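You operate a simulated robot arm through the tools that you are given. There is no shell and no other tool.

You are at the controls of a simulated robot arm. One attempt, no reset.

TASK
Set the stop to 90 mm, slide the bright block up to it, clamp it and fit the yellow pin.
Fine: at the flat vice; the short pin with that cap goes fully into the square opening of the block; leave the other pins.

It is judged by the outcome, as a careful person would: the job done as asked, and still so three seconds after it is handed in. It fails if anything else is knocked over, pushed out of place, dropped, spilled or broken. A push-on lid holds only when it is set on centred and level and pressed home; a screw cap is set on level and turned clockwise until tight.

THE ROBOT
A 6-joint arm with a fingered hand, fixed in place. Base frame: the origin is on the floor under the middle of its stand, x ahead of it, y to its left, z up. Readings come in mm, rad, newtons and seconds.
With the tool pointing down near the work surface it reaches from about 300 to 700 mm from the base axis. Its first joint turns from -2.897 to 2.897 rad. Payload 4 kg.
The tool frame sits at the grasp point between the pads (the TCP): z along the fingers, y along the line on which they close. The tips reach 22 mm beyond it. The gripper opens to 112 mm; its body begins 60 mm behind the TCP. The gripper is a hand of 4 fingers: y runs from the thumb to the fingers, the wrist lies at [0, 0, -218] in the tool frame, and closing takes about 1.5 s.
Orientation is told as [roll, pitch, yaw] about the base's x, y, z axes, in that order, counted from this pose: with the fingers straight down and closing along the base's y, the tool's x points along the base's -x, its y along +y and its z along -z.

THE INTERFACE
- The arm moves only by the tool play_rows. Its argument "rows" is a list of rows, each an object (a shift or turn left out is 0, a gripper value left out holds the last) with "rotation": the turn, a rotation vector about the tool's x, y, z in rad, a list of three; "offset": the shift along the tool's x, y, z in mm, a list of three. In form: [{"rotation": [ax, ay, az], "offset": [dx, dy, dz]}, ...]. A call has 1 to 20 rows; each row shifts and turns the commanded pose from where the row before left it, along the tool's axes as they then stand. "gripper" is the opening, from 0 (shut) to 1 (fully open), set as the call begins (left out, the last holds). Rows are played at 5 a second. More than 50 mm and 0.15 rad between two rows, or a gripper value outside its range, and nothing of the call is played. Where a pose cannot be reached the arm comes as near as it can. A force on the tool above 40 N (or 10 N above the force at the start of the call, whichever is more), or a blocked arm, ends the call early, and 0.2 s more pass. The fingers move at their own pace (about 45 mm/s each) and stop on an object; they squeeze with about 31 N. The grip force told is the motor's: it shows also when the fingers shut on nothing. Time passes only in rows, and 0.2 s behind the last, so rows that do not move let the fingers close. The reply holds the time, the measured pose of the TCP, the force on the tool along the base axes, the opening and the grip force, in the units named above and with some noise, with the torque about the TCP (base axes, N m) and any sound that the robot's microphone picked up.
- Cameras (640 x 400 px; columns grow to the right, rows downward): "scene" is fixed at [219, -650.2, 1610.4]; the picture's right is [0.87, -0.50, 0.00], its down [-0.37, -0.65, -0.66] and it looks along [0.33, 0.57, -0.75] (base axes); focal length 367 px, centre (320, 200). "wrist" rides on the gripper at [69, 4, -83] in the tool frame; the picture's right is [-0.06, 1.00, 0.00], its down [-0.77, -0.05, -0.64] and it looks along [-0.64, -0.04, 0.77] (tool axes); focal length 243 px, centre (320, 200). There is no depth. A picture from a camera that has moved, and an enlarged one, comes with that camera's place and axes in the base frame and with its lens.
- capture(camera): a new picture of that camera. It takes no simulated time.
- move_fingers(finger1, finger2, finger3, thumb_bend): sets how far each is bent, from 0 (flat) to 1 (curled in); at 0.3 the hand is open as for a grip, at 0.7 the pads meet at the TCP. One left out holds its place. A second passes; each finger stops where it meets its share of the squeeze, and holds until it gets a number again. A gripper value or a shape takes the hand back. It gives what a move gives, with no picture; readings hold the bend of each and the force on the fingers (four entries, about 0 where the hand has none), thumb and palm.
- preshape(shape): the hand has 4 fingers and takes this shape, open, in about a second: jaw (thumb against the fingers, like two jaws); tri (thumb and two fingers); tip (a fingertip pinch); poke (one finger out to press); point (the index stretched); flat (the hand flat); cup (the hand cupped); fist (a fist). The gripper value then closes the fingers along that shape, each until it touches; the sizes above hold for jaw. It gives what a move gives, with no picture.
- zoom(camera, box): a new picture of the part [left, top, right, bottom] of that camera's present view, enlarged. It takes no simulated time.
- close_job(): hands the job in; it is judged then, once.

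Nothing tells you positions but the pictures and the camera data. Unless the task says otherwise, let go and move clear before handing in.

The tools are called as name(argument=value, ...) on one line, values as JSON. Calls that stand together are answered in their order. play_rows: Moves the arm, as the interface text tells. Its arguments: {"type":"object","properties":{"rows":{"type":"array","items":{"type":"object","properties":{"rotation":{"type":"array","items":{"type":"number"}},"offset":{"type":"array","items":{"type":"number"}}}}},"gripper":{"type":"number"}},"required":["rows"]} The other tools are called the same way: preshape (shape) gives the hand a shape; move_fingers (finger1, finger2, finger3, thumb_bend) moves the fingers one by one; capture (camera) takes a picture; zoom (camera, box) takes an enlarged picture of a part of a camera's view; close_job () hands the job in.

At the start:

```text
time: 0.0
eef_pos: [320.8, -201.4, 1224.4]
tcp_rot: [0.0, 0.002, 0.0]
ft_force: [-0.3, -0.2, 0.5]
wrist_torque: [0.02, 0.01, -0.02]
width: 111.9
grip_force: 0.1
shape: jaw
bend: [0.3, 0.3, 0.3, 0.3]
finger forces: [0.0, 0.1, 0.1, 0.0, 0.0, 0.1]
```

scene: 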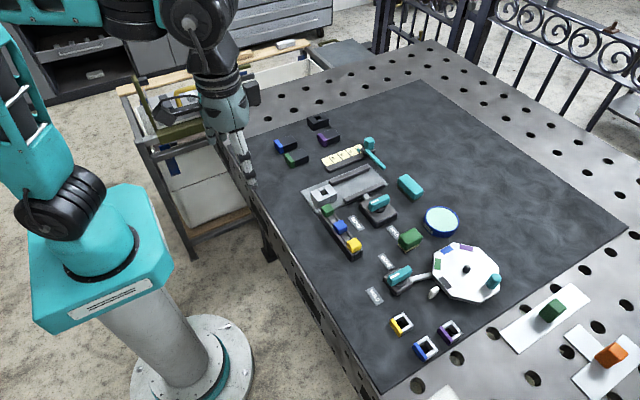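
wrist: 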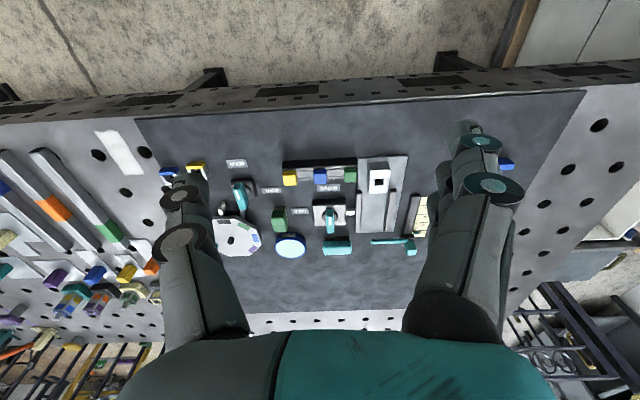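

I see a table with a flat vice/fixture, a rack of coloured pins, a scale and various blocks. I'll look closer before moving.

zoom(camera="scene", box=[260, 100, 420, 200])

zoom(camera="scene", box=[290, 160, 450, 260])

zoom(camera="scene", box=[350, 230, 510, 330])

zoom(camera="wrist", box=[210, 130, 450, 280])

```text
4.00 times, centred on (340, 150) of scene
camera zoom: at [219.0, -650.2, 1610.4], right [0.87, -0.5, 0.0], down [-0.37, -0.65, -0.66], along [0.33, 0.57, -0.75], focal length 1466 px, centre (240, 400)
```

zoom: 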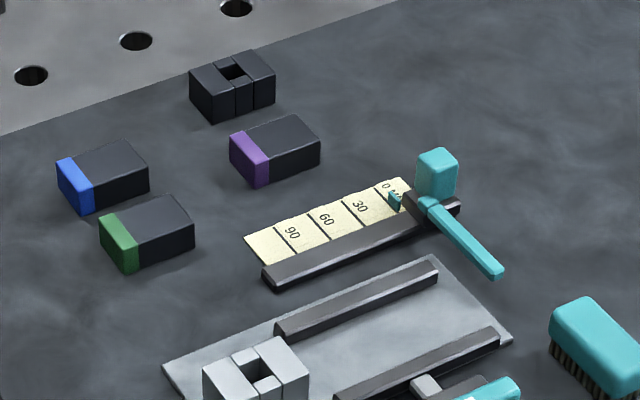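

```text
4.00 times, centred on (370, 210) of scene
camera zoom: at [219.0, -650.2, 1610.4], right [0.87, -0.5, 0.0], down [-0.37, -0.65, -0.66], along [0.33, 0.57, -0.75], focal length 1466 px, centre (120, 160)
```

zoom: 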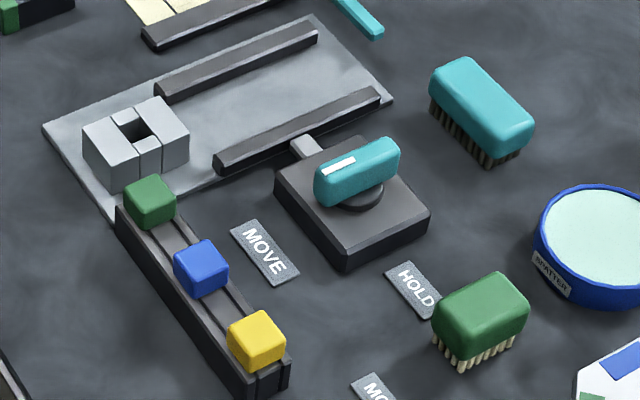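

```text
4.00 times, centred on (430, 280) of scene
camera zoom: at [219.0, -650.2, 1610.4], right [0.87, -0.5, 0.0], down [-0.37, -0.65, -0.66], along [0.33, 0.57, -0.75], focal length 1466 px, centre (-120, -120)
```

zoom: 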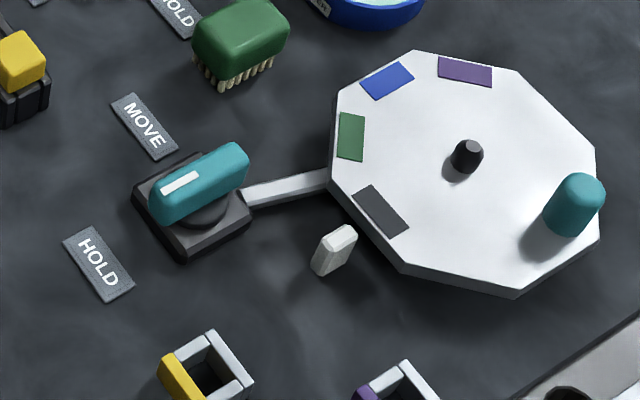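

```text
2.67 times, centred on (330, 205) of wrist
camera zoom: at [250.8, -198.0, 1307.7], right [0.06, 1.0, 0.0], down [0.77, -0.05, 0.64], along [0.64, -0.04, -0.77], focal length 647 px, centre (293, 187)
```

zoom: 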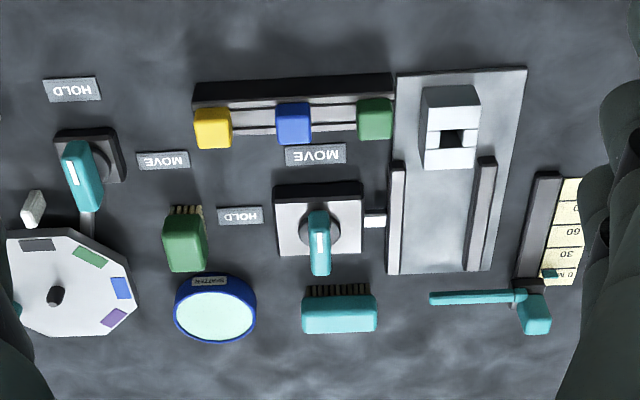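

The flat vice (plate with two rails, knob with MOVE/HOLD labels) sits around x 550–740, y −200 to −50. The pin rack is near (520, −275), and the stop slider near (760, 5) with its pointer at 0. I'll move the wrist camera closer to get better measurements.

play_rows(rows=[{"offset": [-35, 15, 10]}, {"offset": [-35, 15, 10]}, {"offset": [-35, 15, 10]}, {"offset": [-35, 15, 10]}, {"offset": [-35, 15, 10]}, {"offset": [-35, 15, 10]}], gripper=0.3)

capture(camera="wrist")

```text
time: 1.4
eef_pos: [532.5, -109.9, 1164.3]
tcp_rot: [0.001, -0.002, -0.001]
ft_force: [0.1, 0.3, -0.7]
wrist_torque: [-0.04, -0.01, -0.01]
width: 34.0
grip_force: 0.1
shape: jaw
bend: [0.73, 0.73, 0.73, 0.7]
finger forces: [0.1, 0.0, 0.0, 0.1, 0.1, 0.0]
```

```text
taken
camera wrist: at [462.4, -105.9, 1247.3], right [0.06, 1.0, 0.0], down [0.76, -0.05, 0.64], along [0.64, -0.04, -0.77], focal length 243 px, centre (320, 200)
```

wrist: 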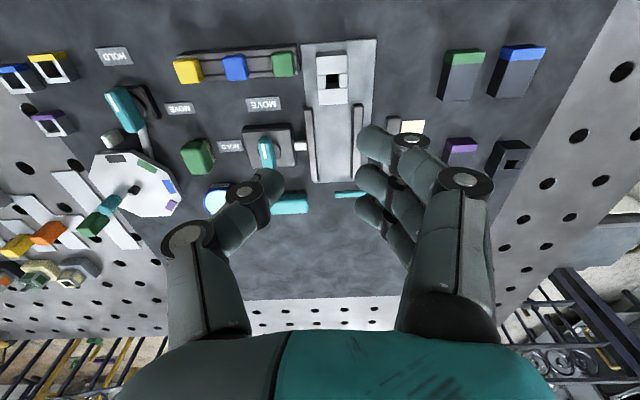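

From here I can see the layout well, though the hand hides part of the scale. Zooming in on the rack, the vice and the knob.

zoom(camera="wrist", box=[160, 30, 400, 180])

zoom(camera="wrist", box=[0, 30, 240, 180])

zoom(camera="scene", box=[380, 240, 640, 400])

zoom(camera="scene", box=[310, 180, 390, 260])

```text
2.67 times, centred on (280, 105) of wrist
camera zoom: at [462.4, -105.9, 1247.3], right [0.06, 1.0, 0.0], down [0.76, -0.05, 0.64], along [0.64, -0.04, -0.77], focal length 647 px, centre (427, 453)
```

zoom: 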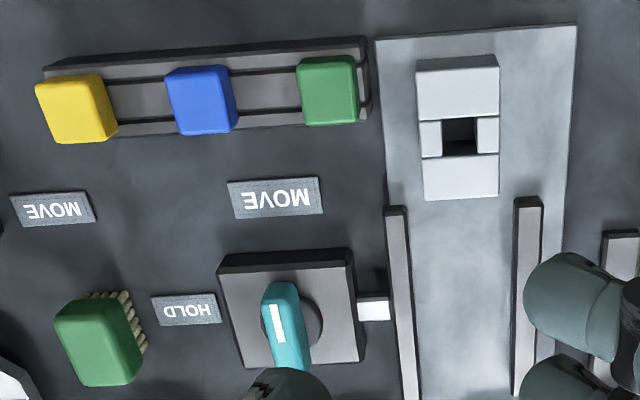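

```text
2.67 times, centred on (120, 105) of wrist
camera zoom: at [462.4, -105.9, 1247.3], right [0.06, 1.0, 0.0], down [0.76, -0.05, 0.64], along [0.64, -0.04, -0.77], focal length 647 px, centre (853, 453)
```

zoom: 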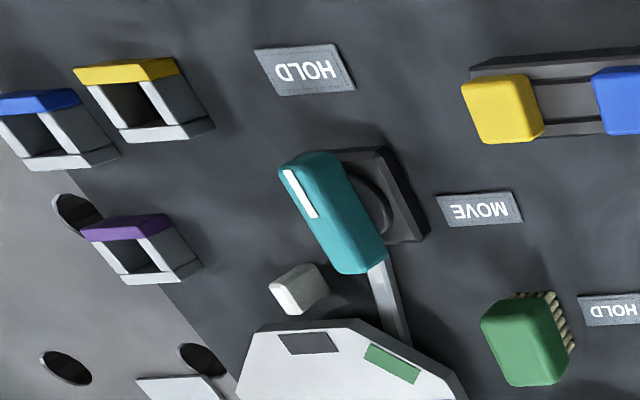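

```text
2.46 times, centred on (510, 320) of scene
camera zoom: at [219.0, -650.2, 1610.4], right [0.87, -0.5, 0.0], down [-0.37, -0.65, -0.66], along [0.33, 0.57, -0.75], focal length 902 px, centre (-148, -95)
```

zoom: 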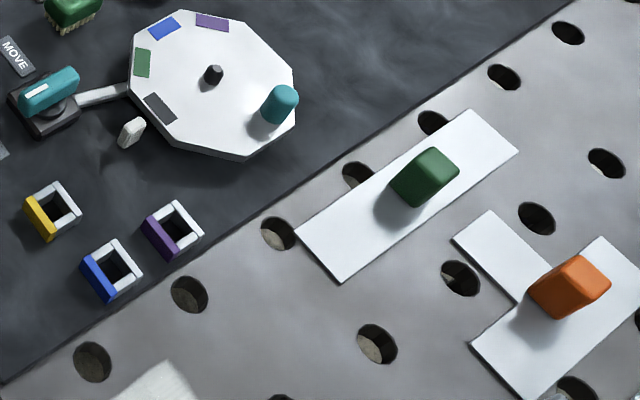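

```text
5.00 times, centred on (350, 220) of scene
camera zoom: at [219.0, -650.2, 1610.4], right [0.87, -0.5, 0.0], down [-0.37, -0.65, -0.66], along [0.33, 0.57, -0.75], focal length 1833 px, centre (170, 100)
```

zoom: 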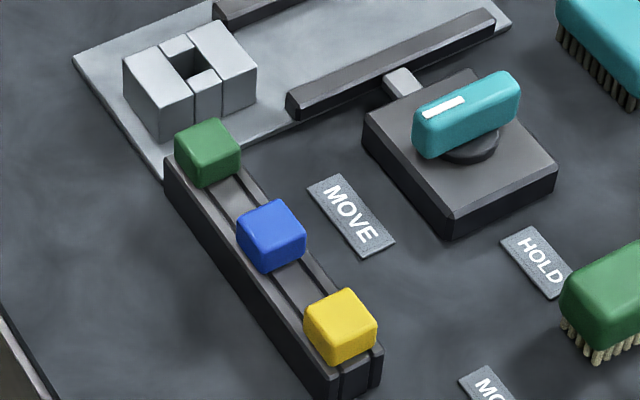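

The rack holds three pins with caps of about 24 mm, with the yellow one at the −y end. The block is about 60×40 mm with a square opening of about 17 mm. Next I'll look closely at the stop and scale with the hand open.

play_rows(rows=[{"offset": [-30, 20, 10]}, {"offset": [-30, 20, 15]}, {"offset": [-30, 25, 20]}, {"offset": [-10, 25, 20]}, {"offset": [0, 20, 20]}, {"offset": [0, 0, 15]}], gripper=1.0)

capture(camera="wrist")

```text
time: 2.8
eef_pos: [631.8, -2.2, 1064.6]
tcp_rot: [-0.001, 0.001, 0.0]
ft_force: [0.8, 0.1, -0.3]
wrist_torque: [-0.01, -0.04, -0.01]
width: 111.8
grip_force: 0.1
shape: jaw
bend: [0.3, 0.3, 0.3, 0.3]
finger forces: [0.1, 0.0, 0.1, 0.1, 0.1, 0.2]
```

```text
taken
camera wrist: at [560.6, 1.3, 1147.8], right [0.06, 1.0, 0.0], down [0.76, -0.05, 0.64], along [0.64, -0.04, -0.77], focal length 243 px, centre (320, 200)
```

wrist: 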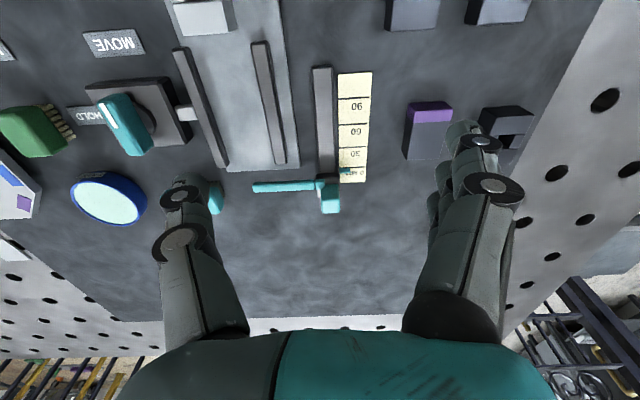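

zoom(camera="wrist", box=[160, 60, 400, 220])

zoom(camera="wrist", box=[290, 140, 390, 220])

zoom(camera="scene", box=[315, 125, 395, 175])

```text
2.50 times, centred on (280, 140) of wrist
camera zoom: at [560.6, 1.3, 1147.8], right [0.06, 1.0, 0.0], down [0.76, -0.05, 0.64], along [0.64, -0.04, -0.77], focal length 606 px, centre (420, 350)
```

zoom: 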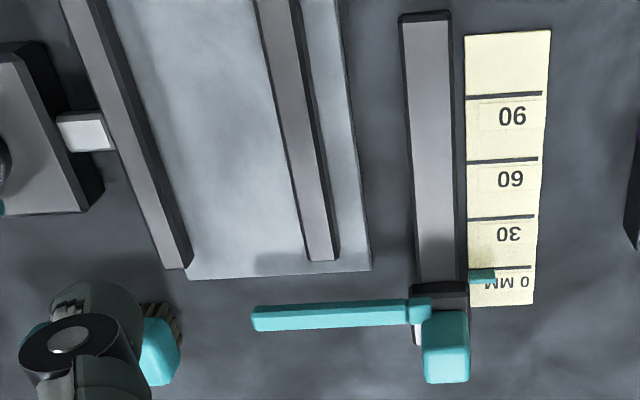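

```text
5.00 times, centred on (340, 180) of wrist
camera zoom: at [560.6, 1.3, 1147.8], right [0.06, 1.0, 0.0], down [0.76, -0.05, 0.64], along [0.64, -0.04, -0.77], focal length 1213 px, centre (220, 300)
```

zoom: 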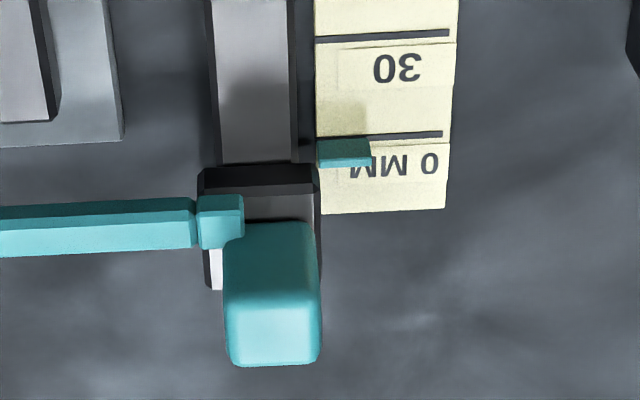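

```text
8.00 times, centred on (355, 150) of scene
camera zoom: at [219.0, -650.2, 1610.4], right [0.87, -0.5, 0.0], down [-0.37, -0.65, -0.66], along [0.33, 0.57, -0.75], focal length 2933 px, centre (40, 600)
```

zoom: 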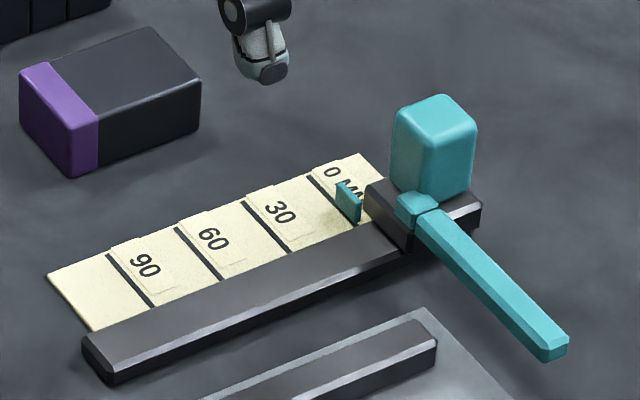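

The scale's 0 line comes out at x≈738 and the 90 line at x≈648. The stop has a teal knob, a teal bar across the channel, and a pointer tab now near 0. I'll try the pinch shape while still high up to see how the fingers sit.

preshape(shape="tip")

capture(camera="wrist")

zoom(camera="scene", box=[240, 20, 480, 180])

```text
time: 3.7
eef_pos: [630.4, -2.6, 1064.5]
tcp_rot: [0.002, 0.001, 0.002]
ft_force: [-0.2, -0.5, 0.0]
wrist_torque: [0.01, 0.04, 0.0]
width: 112.1
grip_force: 0.2
shape: tip
bend: [0.03, 0.3, 0.03, 0.3]
finger forces: [0.1, 0.0, 0.0, 0.0, 0.0, 0.1]
```

```text
taken
camera wrist: at [560.4, 1.1, 1148.2], right [0.06, 1.0, 0.0], down [0.77, -0.05, 0.64], along [0.64, -0.04, -0.77], focal length 243 px, centre (320, 200)
```

wrist: 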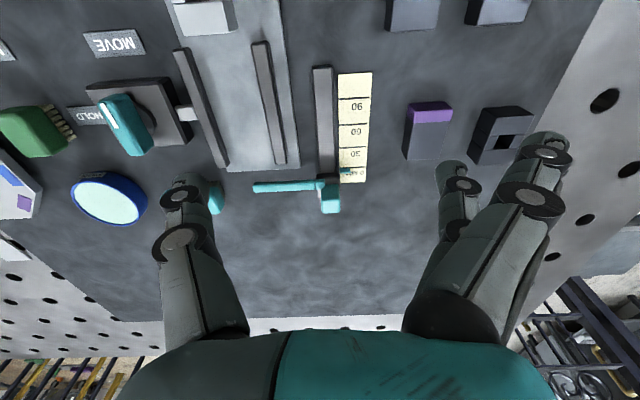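

```text
2.50 times, centred on (360, 100) of scene
camera zoom: at [219.0, -650.2, 1610.4], right [0.87, -0.5, 0.0], down [-0.37, -0.65, -0.66], along [0.33, 0.57, -0.75], focal length 916 px, centre (220, 450)
```

zoom: 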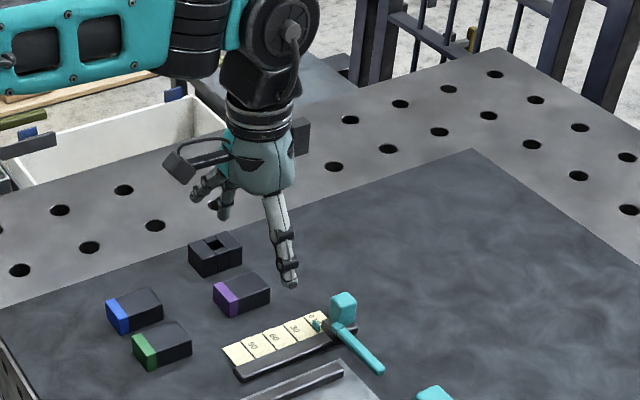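

The pinch shape uses the thumb and middle finger with the others splayed clear, which suits the knob. The stop knob top is at about (757, 2, 926). I'll move above it and check the reach.

play_rows(rows=[{"offset": [-32, 1, 15]}, {"offset": [-32, 1, 15]}, {"offset": [-32, 1, 15]}, {"offset": [-31, 1, 15]}, {"offset": [0, 0, 5]}, {"offset": [0, 0, 0]}])

capture(camera="wrist")

zoom(camera="scene", box=[260, 60, 500, 210])

```text
time: 5.1
eef_pos: [693.1, -5.9, 1019.9]
tcp_rot: [0.0, -0.001, 0.0]
ft_force: [-0.1, 0.3, -0.6]
wrist_torque: [-0.03, 0.02, 0.0]
width: 112.0
grip_force: 0.1
shape: tip
bend: [0.03, 0.3, 0.03, 0.3]
finger forces: [0.0, 0.0, 0.0, 0.0, 0.1, 0.1]
out of reach, approached as far as the arm can: row 2, 3, 4
```

```text
taken
camera wrist: at [622.7, -1.2, 1103.4], right [0.06, 1.0, 0.0], down [0.77, -0.05, 0.64], along [0.64, -0.04, -0.77], focal length 243 px, centre (320, 200)
```

wrist: 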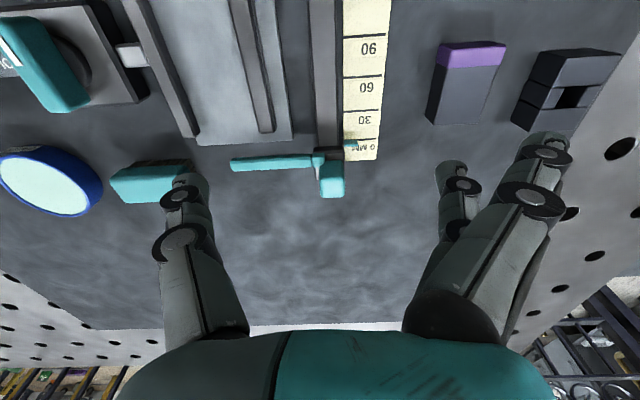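

```text
2.67 times, centred on (380, 135) of scene
camera zoom: at [219.0, -650.2, 1610.4], right [0.87, -0.5, 0.0], down [-0.37, -0.65, -0.66], along [0.33, 0.57, -0.75], focal length 978 px, centre (160, 373)
```

zoom: 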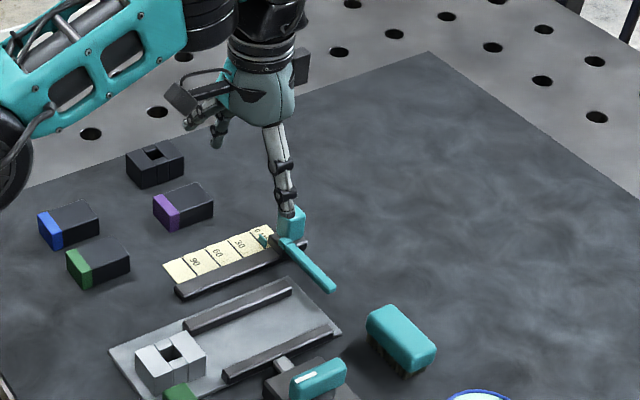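

Pointing straight down the arm stops at about x=693, so I'll tilt the hand forward about its closing axis. That keeps the pads parallel to the knob's sides.

play_rows(rows=[{"rotation": [0, -0.14, 0]}, {"rotation": [0, -0.14, 0]}, {"rotation": [0, -0.14, 0]}, {"rotation": [0, 0, 0]}])

capture(camera="wrist")

```text
time: 6.1
eef_pos: [739.0, 4.3, 1064.5]
tcp_rot: [-0.01, -0.328, -0.003]
ft_force: [0.8, -0.5, -0.4]
wrist_torque: [0.01, -0.01, 0.03]
width: 111.8
grip_force: 0.1
shape: tip
bend: [0.03, 0.3, 0.03, 0.3]
finger forces: [0.0, 0.0, 0.0, 0.0, 0.1, 0.0]
out of reach, approached as far as the arm can: row 1, 2, 3
```

```text
taken
camera wrist: at [644.7, 11.4, 1120.0], right [0.07, 1.0, 0.01], down [0.52, -0.04, 0.85], along [0.85, -0.05, -0.52], focal length 243 px, centre (320, 200)
```

wrist: 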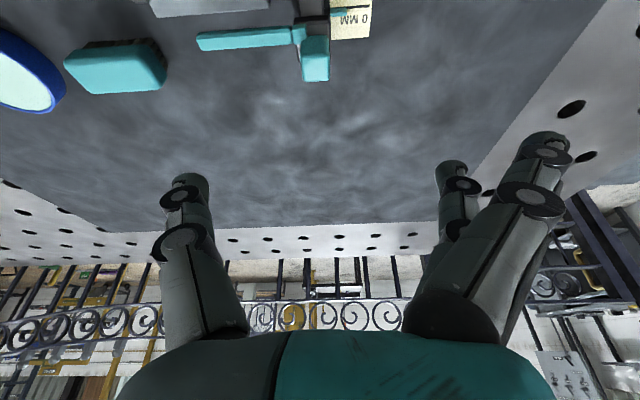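

The arm reports that it only got part of the way. I'll pull the commanded pose back a little toward the base and see what it gives.

play_rows(rows=[{"offset": [22, 0, 1]}, {"offset": [22, 0, 1]}, {"offset": [0, 0, 0]}])

```text
time: 6.9
eef_pos: [701.3, 15.0, 1086.9]
tcp_rot: [0.01, -0.337, -0.001]
ft_force: [-0.5, -0.3, 0.4]
wrist_torque: [0.05, -0.03, 0.02]
width: 111.9
grip_force: 0.1
shape: tip
bend: [0.03, 0.3, 0.03, 0.3]
finger forces: [0.0, 0.1, 0.1, 0.0, 0.0, 0.0]
out of reach, approached as far as the arm can: row 1, 2
```

play_rows(rows=[{"offset": [30, 0, 0]}, {"offset": [30, 0, 0]}, {"offset": [0, 0, 0]}, {"offset": [0, 0, 0]}])

capture(camera="scene")

```text
time: 7.9
eef_pos: [679.7, 15.1, 1090.1]
tcp_rot: [0.018, -0.341, -0.002]
ft_force: [0.3, 0.4, 0.6]
wrist_torque: [0.01, -0.02, 0.01]
width: 112.1
grip_force: 0.1
shape: tip
bend: [0.03, 0.3, 0.03, 0.3]
finger forces: [0.1, 0.1, 0.0, 0.1, 0.0, 0.0]
out of reach, approached as far as the arm can: row 1, 2
```

```text
taken
```

scene: 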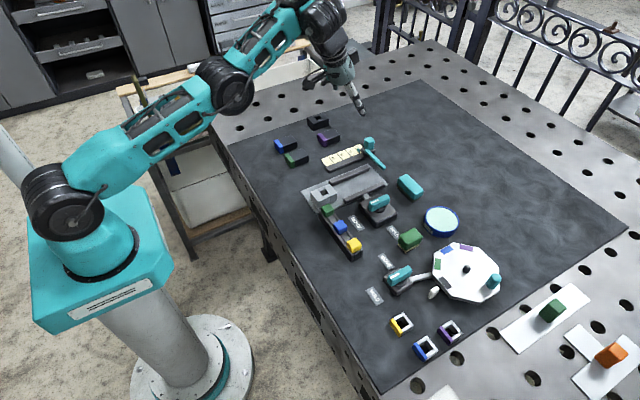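

The arm seems to be up against a limit at about −0.34 rad pitch. I'll look at its posture.

zoom(camera="scene", box=[20, 0, 400, 240])

zoom(camera="scene", box=[200, 0, 400, 130])

```text
1.67 times, centred on (210, 120) of scene
camera zoom: at [219.0, -650.2, 1610.4], right [0.87, -0.5, 0.0], down [-0.37, -0.65, -0.66], along [0.33, 0.57, -0.75], focal length 611 px, centre (503, 333)
```

zoom: 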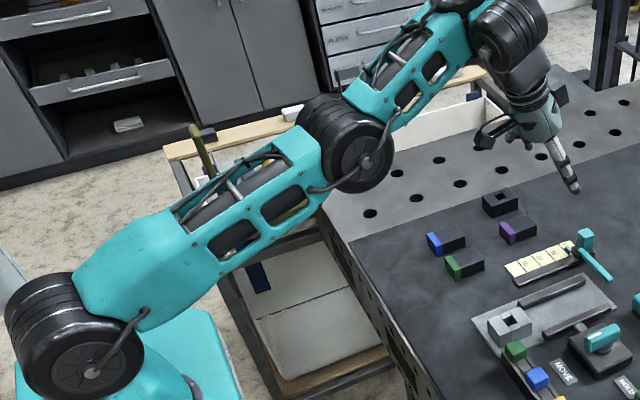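

```text
3.08 times, centred on (300, 65) of scene
camera zoom: at [219.0, -650.2, 1610.4], right [0.87, -0.5, 0.0], down [-0.37, -0.65, -0.66], along [0.33, 0.57, -0.75], focal length 1128 px, centre (382, 615)
```

zoom: 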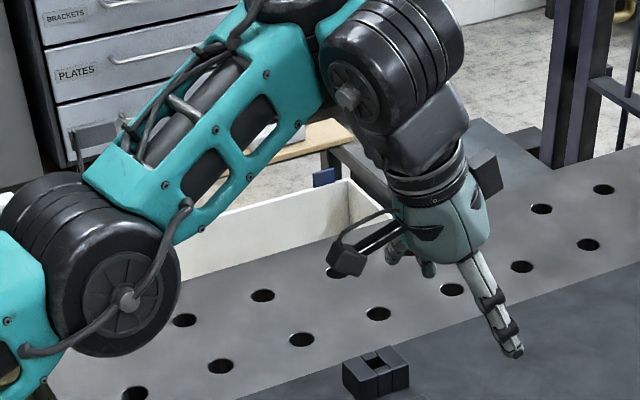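

The arm is almost fully stretched with the elbow nearly straight. I'll retreat to a comfortable posture, tilt while close in, then reach forward low.

play_rows(rows=[{"rotation": [0, 0.11, 0], "offset": [40, 0, 0]}, {"rotation": [0, 0.11, 0], "offset": [40, 0, 0]}, {"rotation": [0, 0.11, 0], "offset": [40, 0, 0]}, {"offset": [0, 0, 0]}])

```text
time: 8.9
eef_pos: [606.0, -34.6, 1076.0]
tcp_rot: [0.018, -0.016, 0.005]
ft_force: [-0.1, 0.1, -0.4]
wrist_torque: [-0.02, 0.01, 0.02]
width: 112.0
grip_force: 0.0
shape: tip
bend: [0.03, 0.3, 0.03, 0.3]
finger forces: [0.0, 0.0, 0.0, 0.1, 0.0, 0.1]
out of reach, approached as far as the arm can: row 1, 2, 3
```

play_rows(rows=[{"offset": [20, 5, 10]}, {"offset": [20, 5, 20]}, {"offset": [0, 0, 20]}, {"offset": [0, 0, 0]}])

```text
time: 9.9
eef_pos: [615.6, -41.8, 1058.3]
tcp_rot: [0.018, -0.02, 0.004]
ft_force: [0.7, 0.4, 0.6]
wrist_torque: [-0.01, 0.0, 0.0]
width: 111.7
grip_force: 0.1
shape: tip
bend: [0.03, 0.3, 0.03, 0.3]
finger forces: [0.1, 0.0, 0.0, 0.1, 0.0, 0.0]
out of reach, approached as far as the arm can: row 1, 2, 3
```

capture(camera="scene")

capture(camera="wrist")

```text
taken
```

scene: 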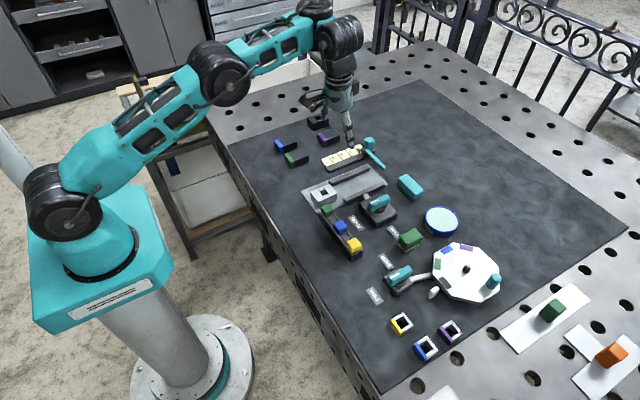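

```text
taken
camera wrist: at [543.1, -39.7, 1140.3], right [0.06, 1.0, 0.02], down [0.75, -0.06, 0.66], along [0.66, -0.02, -0.75], focal length 243 px, centre (320, 200)
```

wrist: 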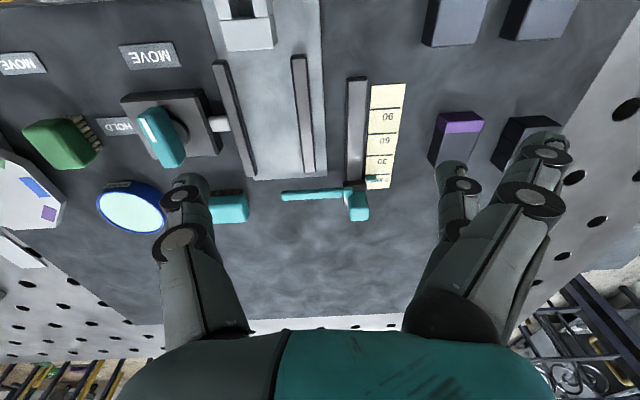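

play_rows(rows=[{"offset": [0, 0, -45]}, {"offset": [0, 0, -45]}, {"offset": [0, 0, 0]}, {"offset": [0, 0, 0]}, {"offset": [0, 0, 0]}])

```text
time: 11.1
eef_pos: [613.4, -42.8, 1149.2]
tcp_rot: [0.019, -0.023, 0.005]
ft_force: [0.2, 0.5, -0.2]
wrist_torque: [-0.04, 0.01, 0.0]
width: 111.9
grip_force: 0.1
shape: tip
bend: [0.03, 0.3, 0.03, 0.3]
finger forces: [0.0, 0.0, 0.1, 0.1, 0.0, 0.0]
```

play_rows(rows=[{"offset": [20, 0, 0]}, {"offset": [20, 0, 0]}, {"offset": [0, 0, 0]}])

```text
time: 11.9
eef_pos: [574.7, -43.9, 1146.8]
tcp_rot: [0.021, -0.023, 0.006]
ft_force: [-0.3, -0.1, -0.6]
wrist_torque: [-0.02, -0.03, -0.01]
width: 111.9
grip_force: 0.1
shape: tip
bend: [0.03, 0.3, 0.03, 0.3]
finger forces: [0.0, 0.0, 0.0, 0.0, 0.0, 0.0]
```

play_rows(rows=[{"rotation": [0.021, 0.023, 0.006]}, {"offset": [0, 0, 30]}, {"offset": [0, 0, 30]}, {"offset": [0, 0, 30]}, {"offset": [0, 0, 30]}, {"offset": [0, 0, 0]}])

```text
time: 13.3
eef_pos: [611.8, -65.7, 1047.1]
tcp_rot: [-0.001, 0.004, -0.001]
ft_force: [-0.3, 0.4, 0.3]
wrist_torque: [-0.02, 0.01, 0.02]
width: 112.0
grip_force: 0.0
shape: tip
bend: [0.03, 0.3, 0.03, 0.3]
finger forces: [0.0, 0.0, 0.1, 0.0, 0.0, 0.1]
out of reach, approached as far as the arm can: row 3, 4, 5
```

When the arm went straight its elbow flipped below the shoulder–wrist line, and that is what blocks the lower poses. I'll extend again at a safe height and retract so the elbow comes back up.

play_rows(rows=[{"offset": [-30, 0, -10]}, {"offset": [-30, 0, -10]}, {"offset": [-30, 0, -10]}, {"offset": [-40, 0, 0]}, {"offset": [-40, 0, 0]}, {"offset": [0, 0, 0]}])

capture(camera="scene")

```text
time: 14.7
eef_pos: [677.3, -63.6, 1070.5]
tcp_rot: [-0.003, 0.0, -0.002]
ft_force: [0.7, 0.2, -0.5]
wrist_torque: [0.01, 0.04, 0.0]
width: 111.9
grip_force: 0.1
shape: tip
bend: [0.03, 0.3, 0.03, 0.3]
finger forces: [0.1, 0.0, 0.0, 0.1, 0.1, 0.1]
out of reach, approached as far as the arm can: row 2, 3, 4, 5
```

```text
taken
```

scene: 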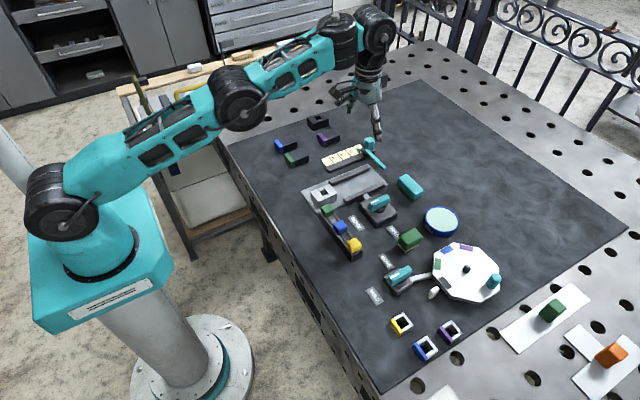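

play_rows(rows=[{"offset": [25, 0, 0]}, {"offset": [25, 0, 0]}, {"offset": [25, 0, 0]}, {"offset": [0, 0, 0]}])

capture(camera="scene")

```text
time: 15.7
eef_pos: [601.0, -64.0, 1069.5]
tcp_rot: [-0.002, 0.0, -0.002]
ft_force: [-0.1, -0.6, 0.4]
wrist_torque: [0.03, 0.01, -0.01]
width: 111.8
grip_force: 0.1
shape: tip
bend: [0.03, 0.3, 0.03, 0.3]
finger forces: [0.0, 0.0, 0.1, 0.1, 0.1, 0.1]
```

```text
taken
```

scene: 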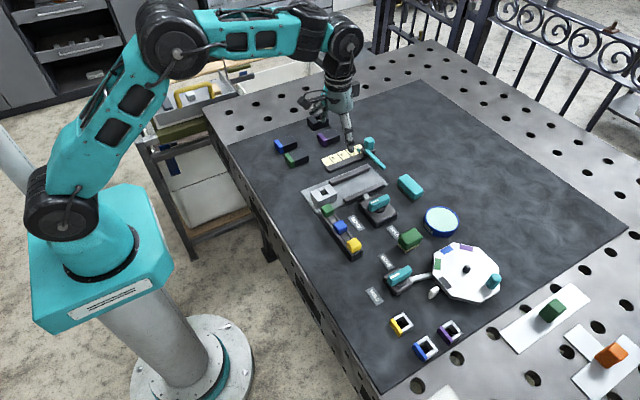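

The elbow is up again. I'll tilt the hand forward here, then move out and down towards the knob, staying well inside reach.

play_rows(rows=[{"rotation": [0, -0.14, 0]}, {"rotation": [0, -0.14, 0]}, {"rotation": [0, -0.14, 0]}, {"offset": [-18.9, 13.2, 25.9]}, {"offset": [-18.9, 13.2, 25.9]}, {"offset": [-18.9, 13.2, 25.9]}, {"offset": [-18.9, 13.2, 25.9]}, {"offset": [-18.9, 13.2, 25.9]}, {"offset": [0, 0, 0]}])

capture(camera="wrist")

capture(camera="scene")

```text
time: 17.7
eef_pos: [739.9, 2.6, 989.1]
tcp_rot: [0.0, -0.42, -0.001]
ft_force: [-0.3, 0.0, 0.5]
wrist_torque: [0.01, -0.05, -0.02]
width: 111.9
grip_force: 0.1
shape: tip
bend: [0.03, 0.3, 0.03, 0.3]
finger forces: [0.1, 0.0, 0.1, 0.0, 0.0, 0.0]
```

```text
taken
camera wrist: at [641.5, 7.1, 1036.6], right [0.06, 1.0, 0.02], down [0.44, -0.05, 0.9], along [0.9, -0.04, -0.44], focal length 243 px, centre (320, 200)
```

wrist: 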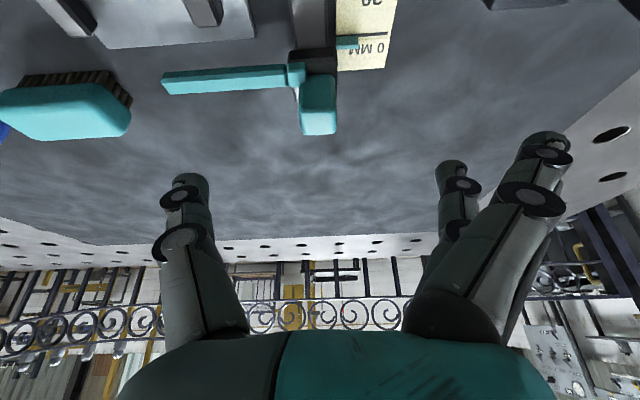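

```text
taken
```

scene: 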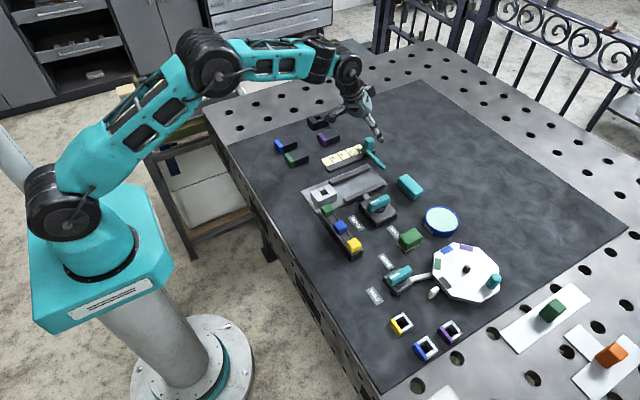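

zoom(camera="wrist", box=[150, 0, 410, 160])

zoom(camera="scene", box=[320, 110, 400, 170])

```text
2.46 times, centred on (280, 80) of wrist
camera zoom: at [641.5, 7.1, 1036.6], right [0.06, 1.0, 0.02], down [0.44, -0.05, 0.9], along [0.9, -0.04, -0.44], focal length 597 px, centre (418, 495)
```

zoom: 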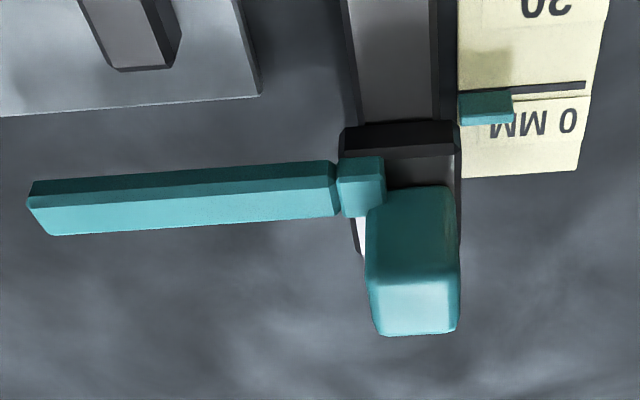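

```text
6.67 times, centred on (360, 140) of scene
camera zoom: at [219.0, -650.2, 1610.4], right [0.87, -0.5, 0.0], down [-0.37, -0.65, -0.66], along [0.33, 0.57, -0.75], focal length 2444 px, centre (53, 600)
```

zoom: 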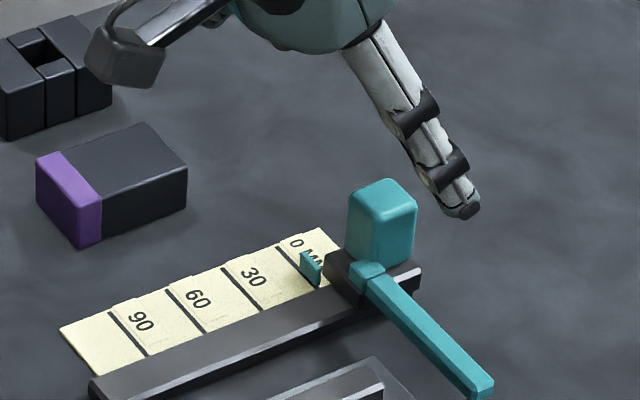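

The knob top centre triangulates to (756.5, 2.5, 927), and the bar and carriage tops sit at about z 896–900. I'll descend so the tips stay just above the carriage, then check before pinching.

play_rows(rows=[{"offset": [4, 0.1, 17]}, {"offset": [3, 0.1, 17]}, {"offset": [3, 0.1, 17]}, {"offset": [2.2, 0.1, 16]}, {"offset": [0, 0, 0]}])

capture(camera="wrist")

zoom(camera="scene", box=[320, 110, 400, 170])

```text
time: 18.9
eef_pos: [756.9, 3.5, 922.8]
tcp_rot: [-0.002, -0.423, -0.003]
ft_force: [-0.2, -0.1, 0.4]
wrist_torque: [0.0, -0.02, -0.03]
width: 112.0
grip_force: 0.1
shape: tip
bend: [0.03, 0.3, 0.03, 0.3]
finger forces: [0.0, 0.0, 0.0, 0.0, 0.1, 0.0]
```

```text
taken
camera wrist: at [658.0, 7.9, 969.7], right [0.06, 1.0, 0.02], down [0.44, -0.05, 0.9], along [0.9, -0.04, -0.44], focal length 243 px, centre (320, 200)
```

wrist: 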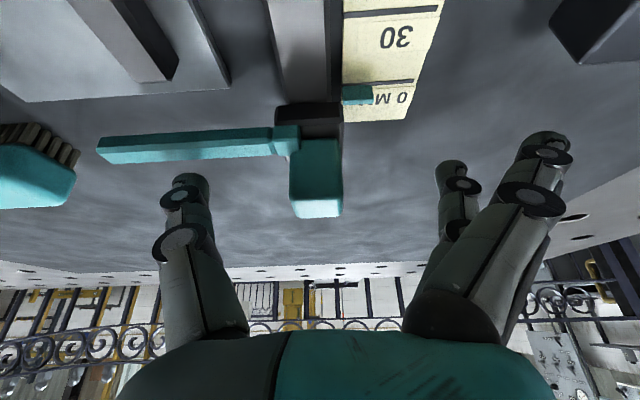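

```text
6.67 times, centred on (360, 140) of scene
camera zoom: at [219.0, -650.2, 1610.4], right [0.87, -0.5, 0.0], down [-0.37, -0.65, -0.66], along [0.33, 0.57, -0.75], focal length 2444 px, centre (53, 600)
```

zoom: 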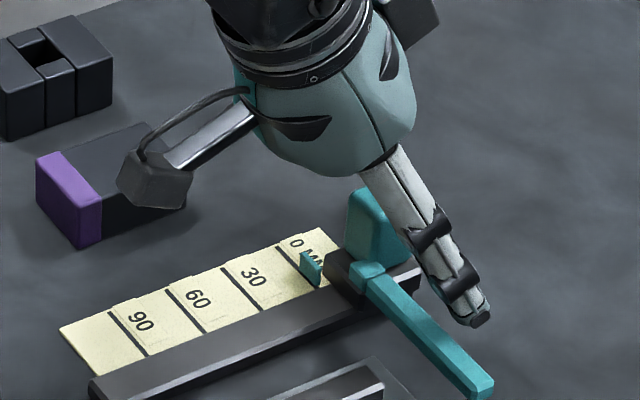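

The TCP is centred on the knob. Closing the pinch.

play_rows(rows=[{"offset": [0, 0, 0]}, {"offset": [0, 0, 0]}, {"offset": [0, 0, 0]}, {"offset": [0, 0, 0]}, {"offset": [0, 0, 0]}, {"offset": [0, 0, 0]}, {"offset": [0, 0, 0]}, {"offset": [0, 0, 0]}], gripper=0)

capture(camera="wrist")

zoom(camera="scene", box=[320, 110, 400, 170])

```text
time: 20.7
eef_pos: [755.6, 4.1, 922.5]
tcp_rot: [-0.004, -0.42, -0.001]
ft_force: [-0.3, -0.6, -2.9]
wrist_torque: [-0.01, 0.02, 0.02]
width: 17.8
grip_force: 30.8
shape: tip
bend: [0.28, 0.73, 0.28, 0.7]
finger forces: [0.0, 27.6, 0.1, 0.1, 28.2, 0.1]
```

```text
taken
camera wrist: at [657.7, 7.8, 969.5], right [0.06, 1.0, 0.02], down [0.44, -0.05, 0.9], along [0.9, -0.04, -0.44], focal length 243 px, centre (320, 200)
```

wrist: 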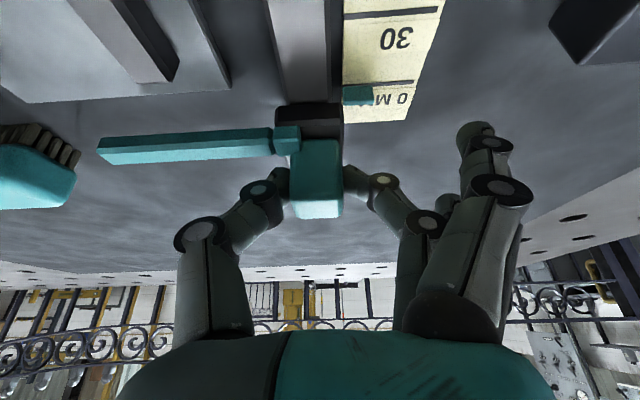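

```text
6.67 times, centred on (360, 140) of scene
camera zoom: at [219.0, -650.2, 1610.4], right [0.87, -0.5, 0.0], down [-0.37, -0.65, -0.66], along [0.33, 0.57, -0.75], focal length 2444 px, centre (53, 600)
```

zoom: 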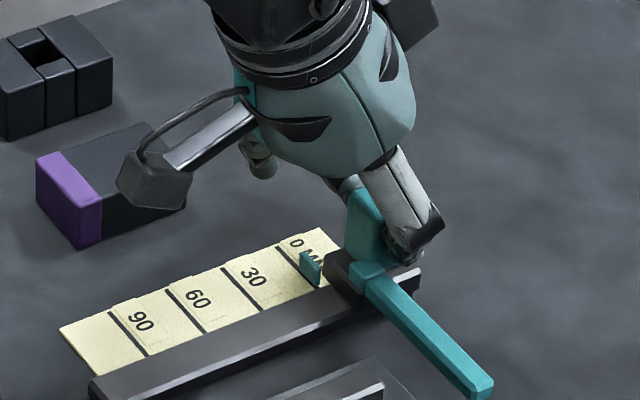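

The knob is gripped firmly. I'll start sliding it toward 90 (base −x) with a short test first.

play_rows(rows=[{"offset": [4.57, 0, -2.04]}, {"offset": [4.57, 0, -2.04]}, {"offset": [4.57, 0, -2.04]}, {"offset": [4.57, 0, -2.04]}, {"offset": [0, 0, 0]}])

zoom(camera="scene", box=[320, 110, 400, 170])

```text
time: 21.9
eef_pos: [736.3, 2.8, 922.6]
tcp_rot: [-0.002, -0.418, -0.003]
ft_force: [0.1, -3.3, -7.6]
wrist_torque: [-0.01, 0.07, -0.06]
width: 17.7
grip_force: 31.2
shape: tip
bend: [0.3, 0.73, 0.3, 0.7]
finger forces: [0.1, 27.0, 0.1, 0.0, 30.5, 0.0]
```

```text
6.67 times, centred on (360, 140) of scene
camera zoom: at [219.0, -650.2, 1610.4], right [0.87, -0.5, 0.0], down [-0.37, -0.65, -0.66], along [0.33, 0.57, -0.75], focal length 2444 px, centre (53, 600)
```

zoom: 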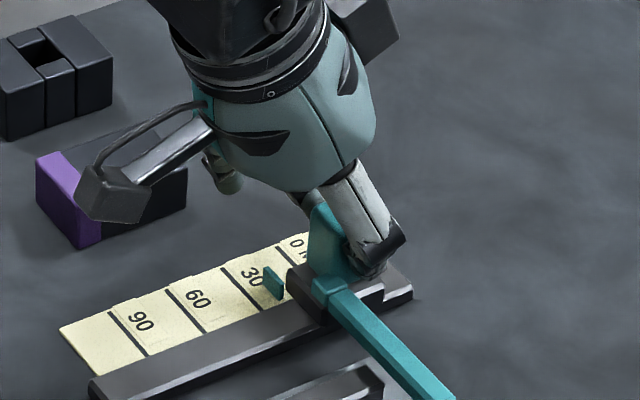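

play_rows(rows=[{"offset": [5.48, 0, -2.45]}, {"offset": [5.48, 0, -2.45]}, {"offset": [5.48, 0, -2.45]}, {"offset": [5.48, 0, -2.45]}, {"offset": [5.48, 0, -2.45]}, {"offset": [5.48, 0, -2.45]}, {"offset": [5.48, 0, -2.45]}, {"offset": [5.48, 0, -2.45]}, {"offset": [5.48, 0, -2.45]}, {"offset": [5.48, 0, -2.45]}, {"offset": [0, 0, 0]}])

zoom(camera="scene", box=[310, 120, 390, 180])

capture(camera="wrist")

```text
time: 24.3
eef_pos: [674.9, 4.0, 922.4]
tcp_rot: [-0.003, -0.419, -0.001]
ft_force: [1.1, -0.9, -7.0]
wrist_torque: [0.02, 0.05, 0.0]
width: 17.2
grip_force: 30.9
shape: tip
bend: [0.3, 0.73, 0.3, 0.7]
finger forces: [0.0, 28.3, 0.0, 0.0, 29.3, 0.2]
```

```text
6.67 times, centred on (350, 150) of scene
camera zoom: at [219.0, -650.2, 1610.4], right [0.87, -0.5, 0.0], down [-0.37, -0.65, -0.66], along [0.33, 0.57, -0.75], focal length 2444 px, centre (120, 533)
```

zoom: 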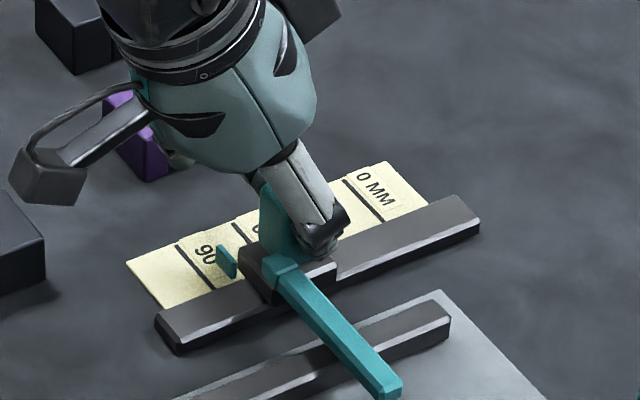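

```text
taken
camera wrist: at [577.7, 8.3, 970.0], right [0.06, 1.0, 0.02], down [0.44, -0.05, 0.9], along [0.9, -0.04, -0.44], focal length 243 px, centre (320, 200)
```

wrist: 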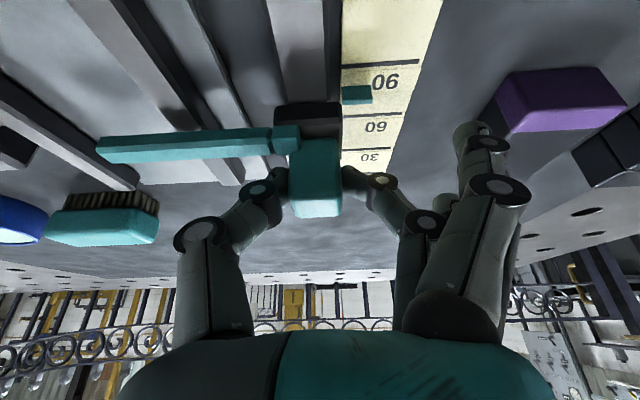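

zoom(camera="wrist", box=[260, 40, 440, 160])

zoom(camera="scene", box=[322, 140, 362, 170])

```text
3.33 times, centred on (350, 100) of wrist
camera zoom: at [577.7, 8.3, 970.0], right [0.06, 1.0, 0.02], down [0.44, -0.05, 0.9], along [0.9, -0.04, -0.44], focal length 809 px, centre (220, 533)
```

zoom: 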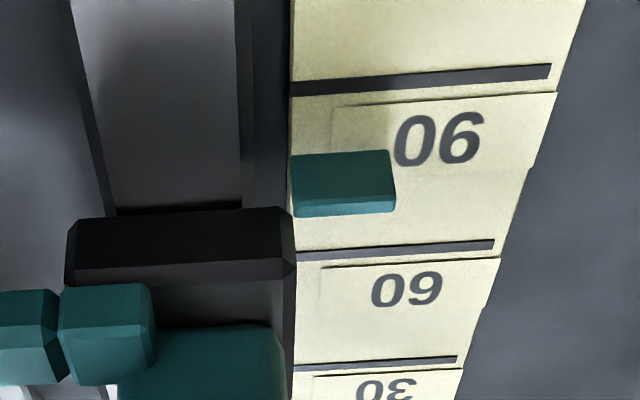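

```text
13.33 times, centred on (342, 155) of scene
camera zoom: at [219.0, -650.2, 1610.4], right [0.87, -0.5, 0.0], down [-0.37, -0.65, -0.66], along [0.33, 0.57, -0.75], focal length 4888 px, centre (27, 800)
```

zoom: 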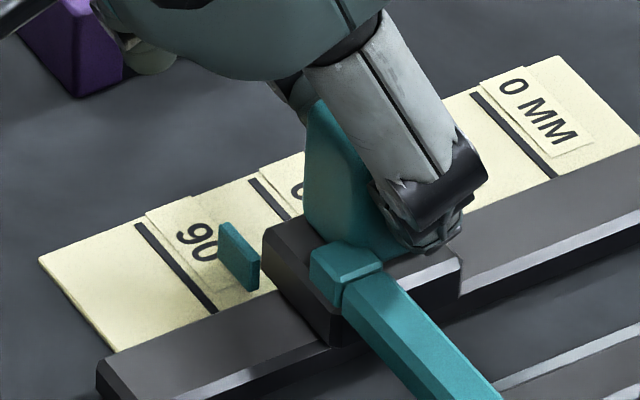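

The pointer is now about 9–10 mm short of the 90 line. I'll move the remaining distance slowly and look again.

play_rows(rows=[{"offset": [2.17, 0, -0.97]}, {"offset": [2.17, 0, -0.97]}, {"offset": [2.17, 0, -0.97]}, {"offset": [2.17, 0, -0.97]}, {"offset": [0, 0, 0]}, {"offset": [0, 0, 0]}])

zoom(camera="wrist", box=[260, 40, 440, 160])

zoom(camera="scene", box=[322, 140, 362, 170])

```text
time: 25.7
eef_pos: [666.1, 3.4, 924.0]
tcp_rot: [-0.002, -0.419, -0.003]
ft_force: [-0.6, -0.5, -10.7]
wrist_torque: [0.02, 0.09, -0.04]
width: 17.1
grip_force: 30.6
shape: tip
bend: [0.3, 0.72, 0.3, 0.7]
finger forces: [0.0, 28.0, 0.1, 0.1, 28.3, 0.1]
```

```text
3.33 times, centred on (350, 100) of wrist
camera zoom: at [568.2, 8.3, 970.4], right [0.06, 1.0, 0.02], down [0.44, -0.05, 0.9], along [0.9, -0.04, -0.44], focal length 809 px, centre (220, 533)
```

zoom: 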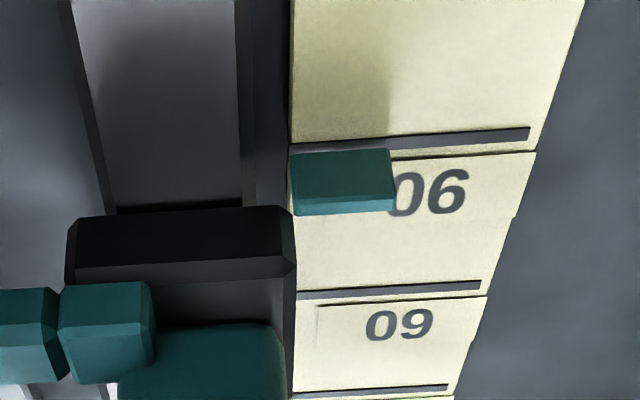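

```text
13.33 times, centred on (342, 155) of scene
camera zoom: at [219.0, -650.2, 1610.4], right [0.87, -0.5, 0.0], down [-0.37, -0.65, -0.66], along [0.33, 0.57, -0.75], focal length 4888 px, centre (27, 800)
```

zoom: 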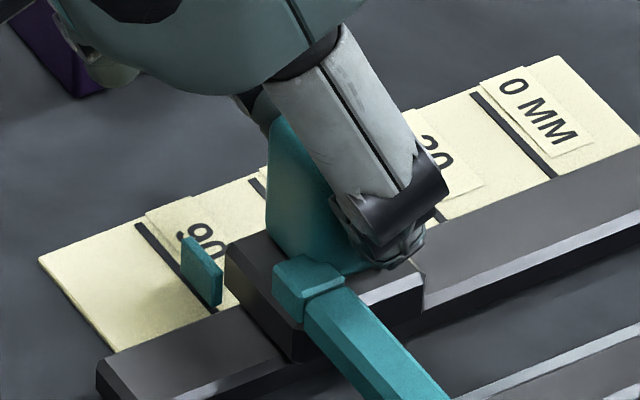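

The pointer looks to be right at the 90 line. I'll release the knob, rise clear, and check it from straight above to remove parallax.

play_rows(rows=[{"offset": [0, 0, 0]}, {"offset": [0, 0, 0]}, {"offset": [0, 0, 0]}, {"offset": [0, 0, 0]}, {"offset": [0, 0, 0]}, {"offset": [0, 0, 0]}, {"offset": [0, 0, 0]}], gripper=1.0)

zoom(camera="wrist", box=[260, 40, 440, 160])

zoom(camera="scene", box=[322, 140, 362, 170])

```text
time: 27.3
eef_pos: [666.5, 4.3, 923.0]
tcp_rot: [-0.001, -0.417, -0.001]
ft_force: [0.9, 0.6, 0.6]
wrist_torque: [0.01, 0.0, -0.02]
width: 112.0
grip_force: 0.0
shape: tip
bend: [0.03, 0.3, 0.03, 0.3]
finger forces: [0.1, 0.0, 0.0, 0.0, 0.0, 0.1]
```

```text
3.33 times, centred on (350, 100) of wrist
camera zoom: at [568.2, 8.4, 970.7], right [0.06, 1.0, 0.02], down [0.44, -0.05, 0.9], along [0.9, -0.04, -0.44], focal length 809 px, centre (220, 533)
```

zoom: 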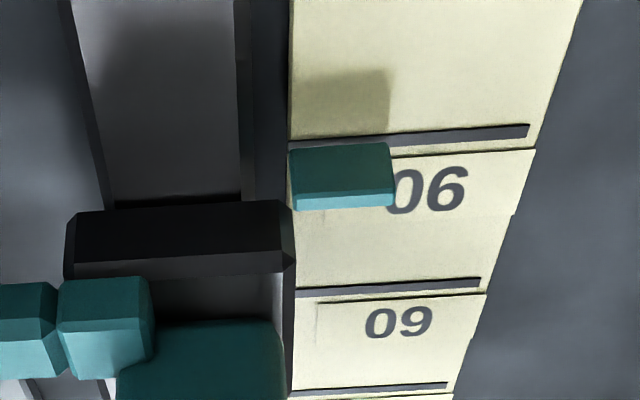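

```text
13.33 times, centred on (342, 155) of scene
camera zoom: at [219.0, -650.2, 1610.4], right [0.87, -0.5, 0.0], down [-0.37, -0.65, -0.66], along [0.33, 0.57, -0.75], focal length 4888 px, centre (27, 800)
```

zoom: 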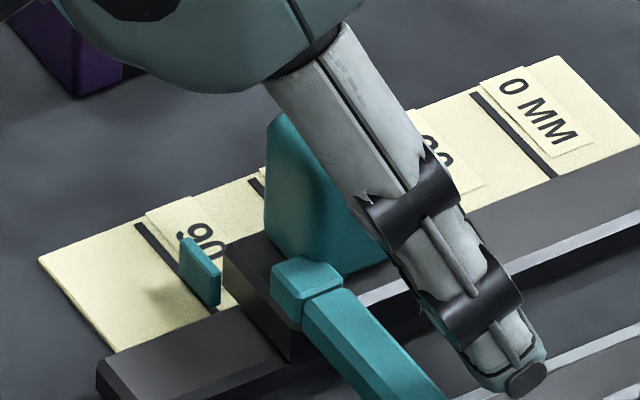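

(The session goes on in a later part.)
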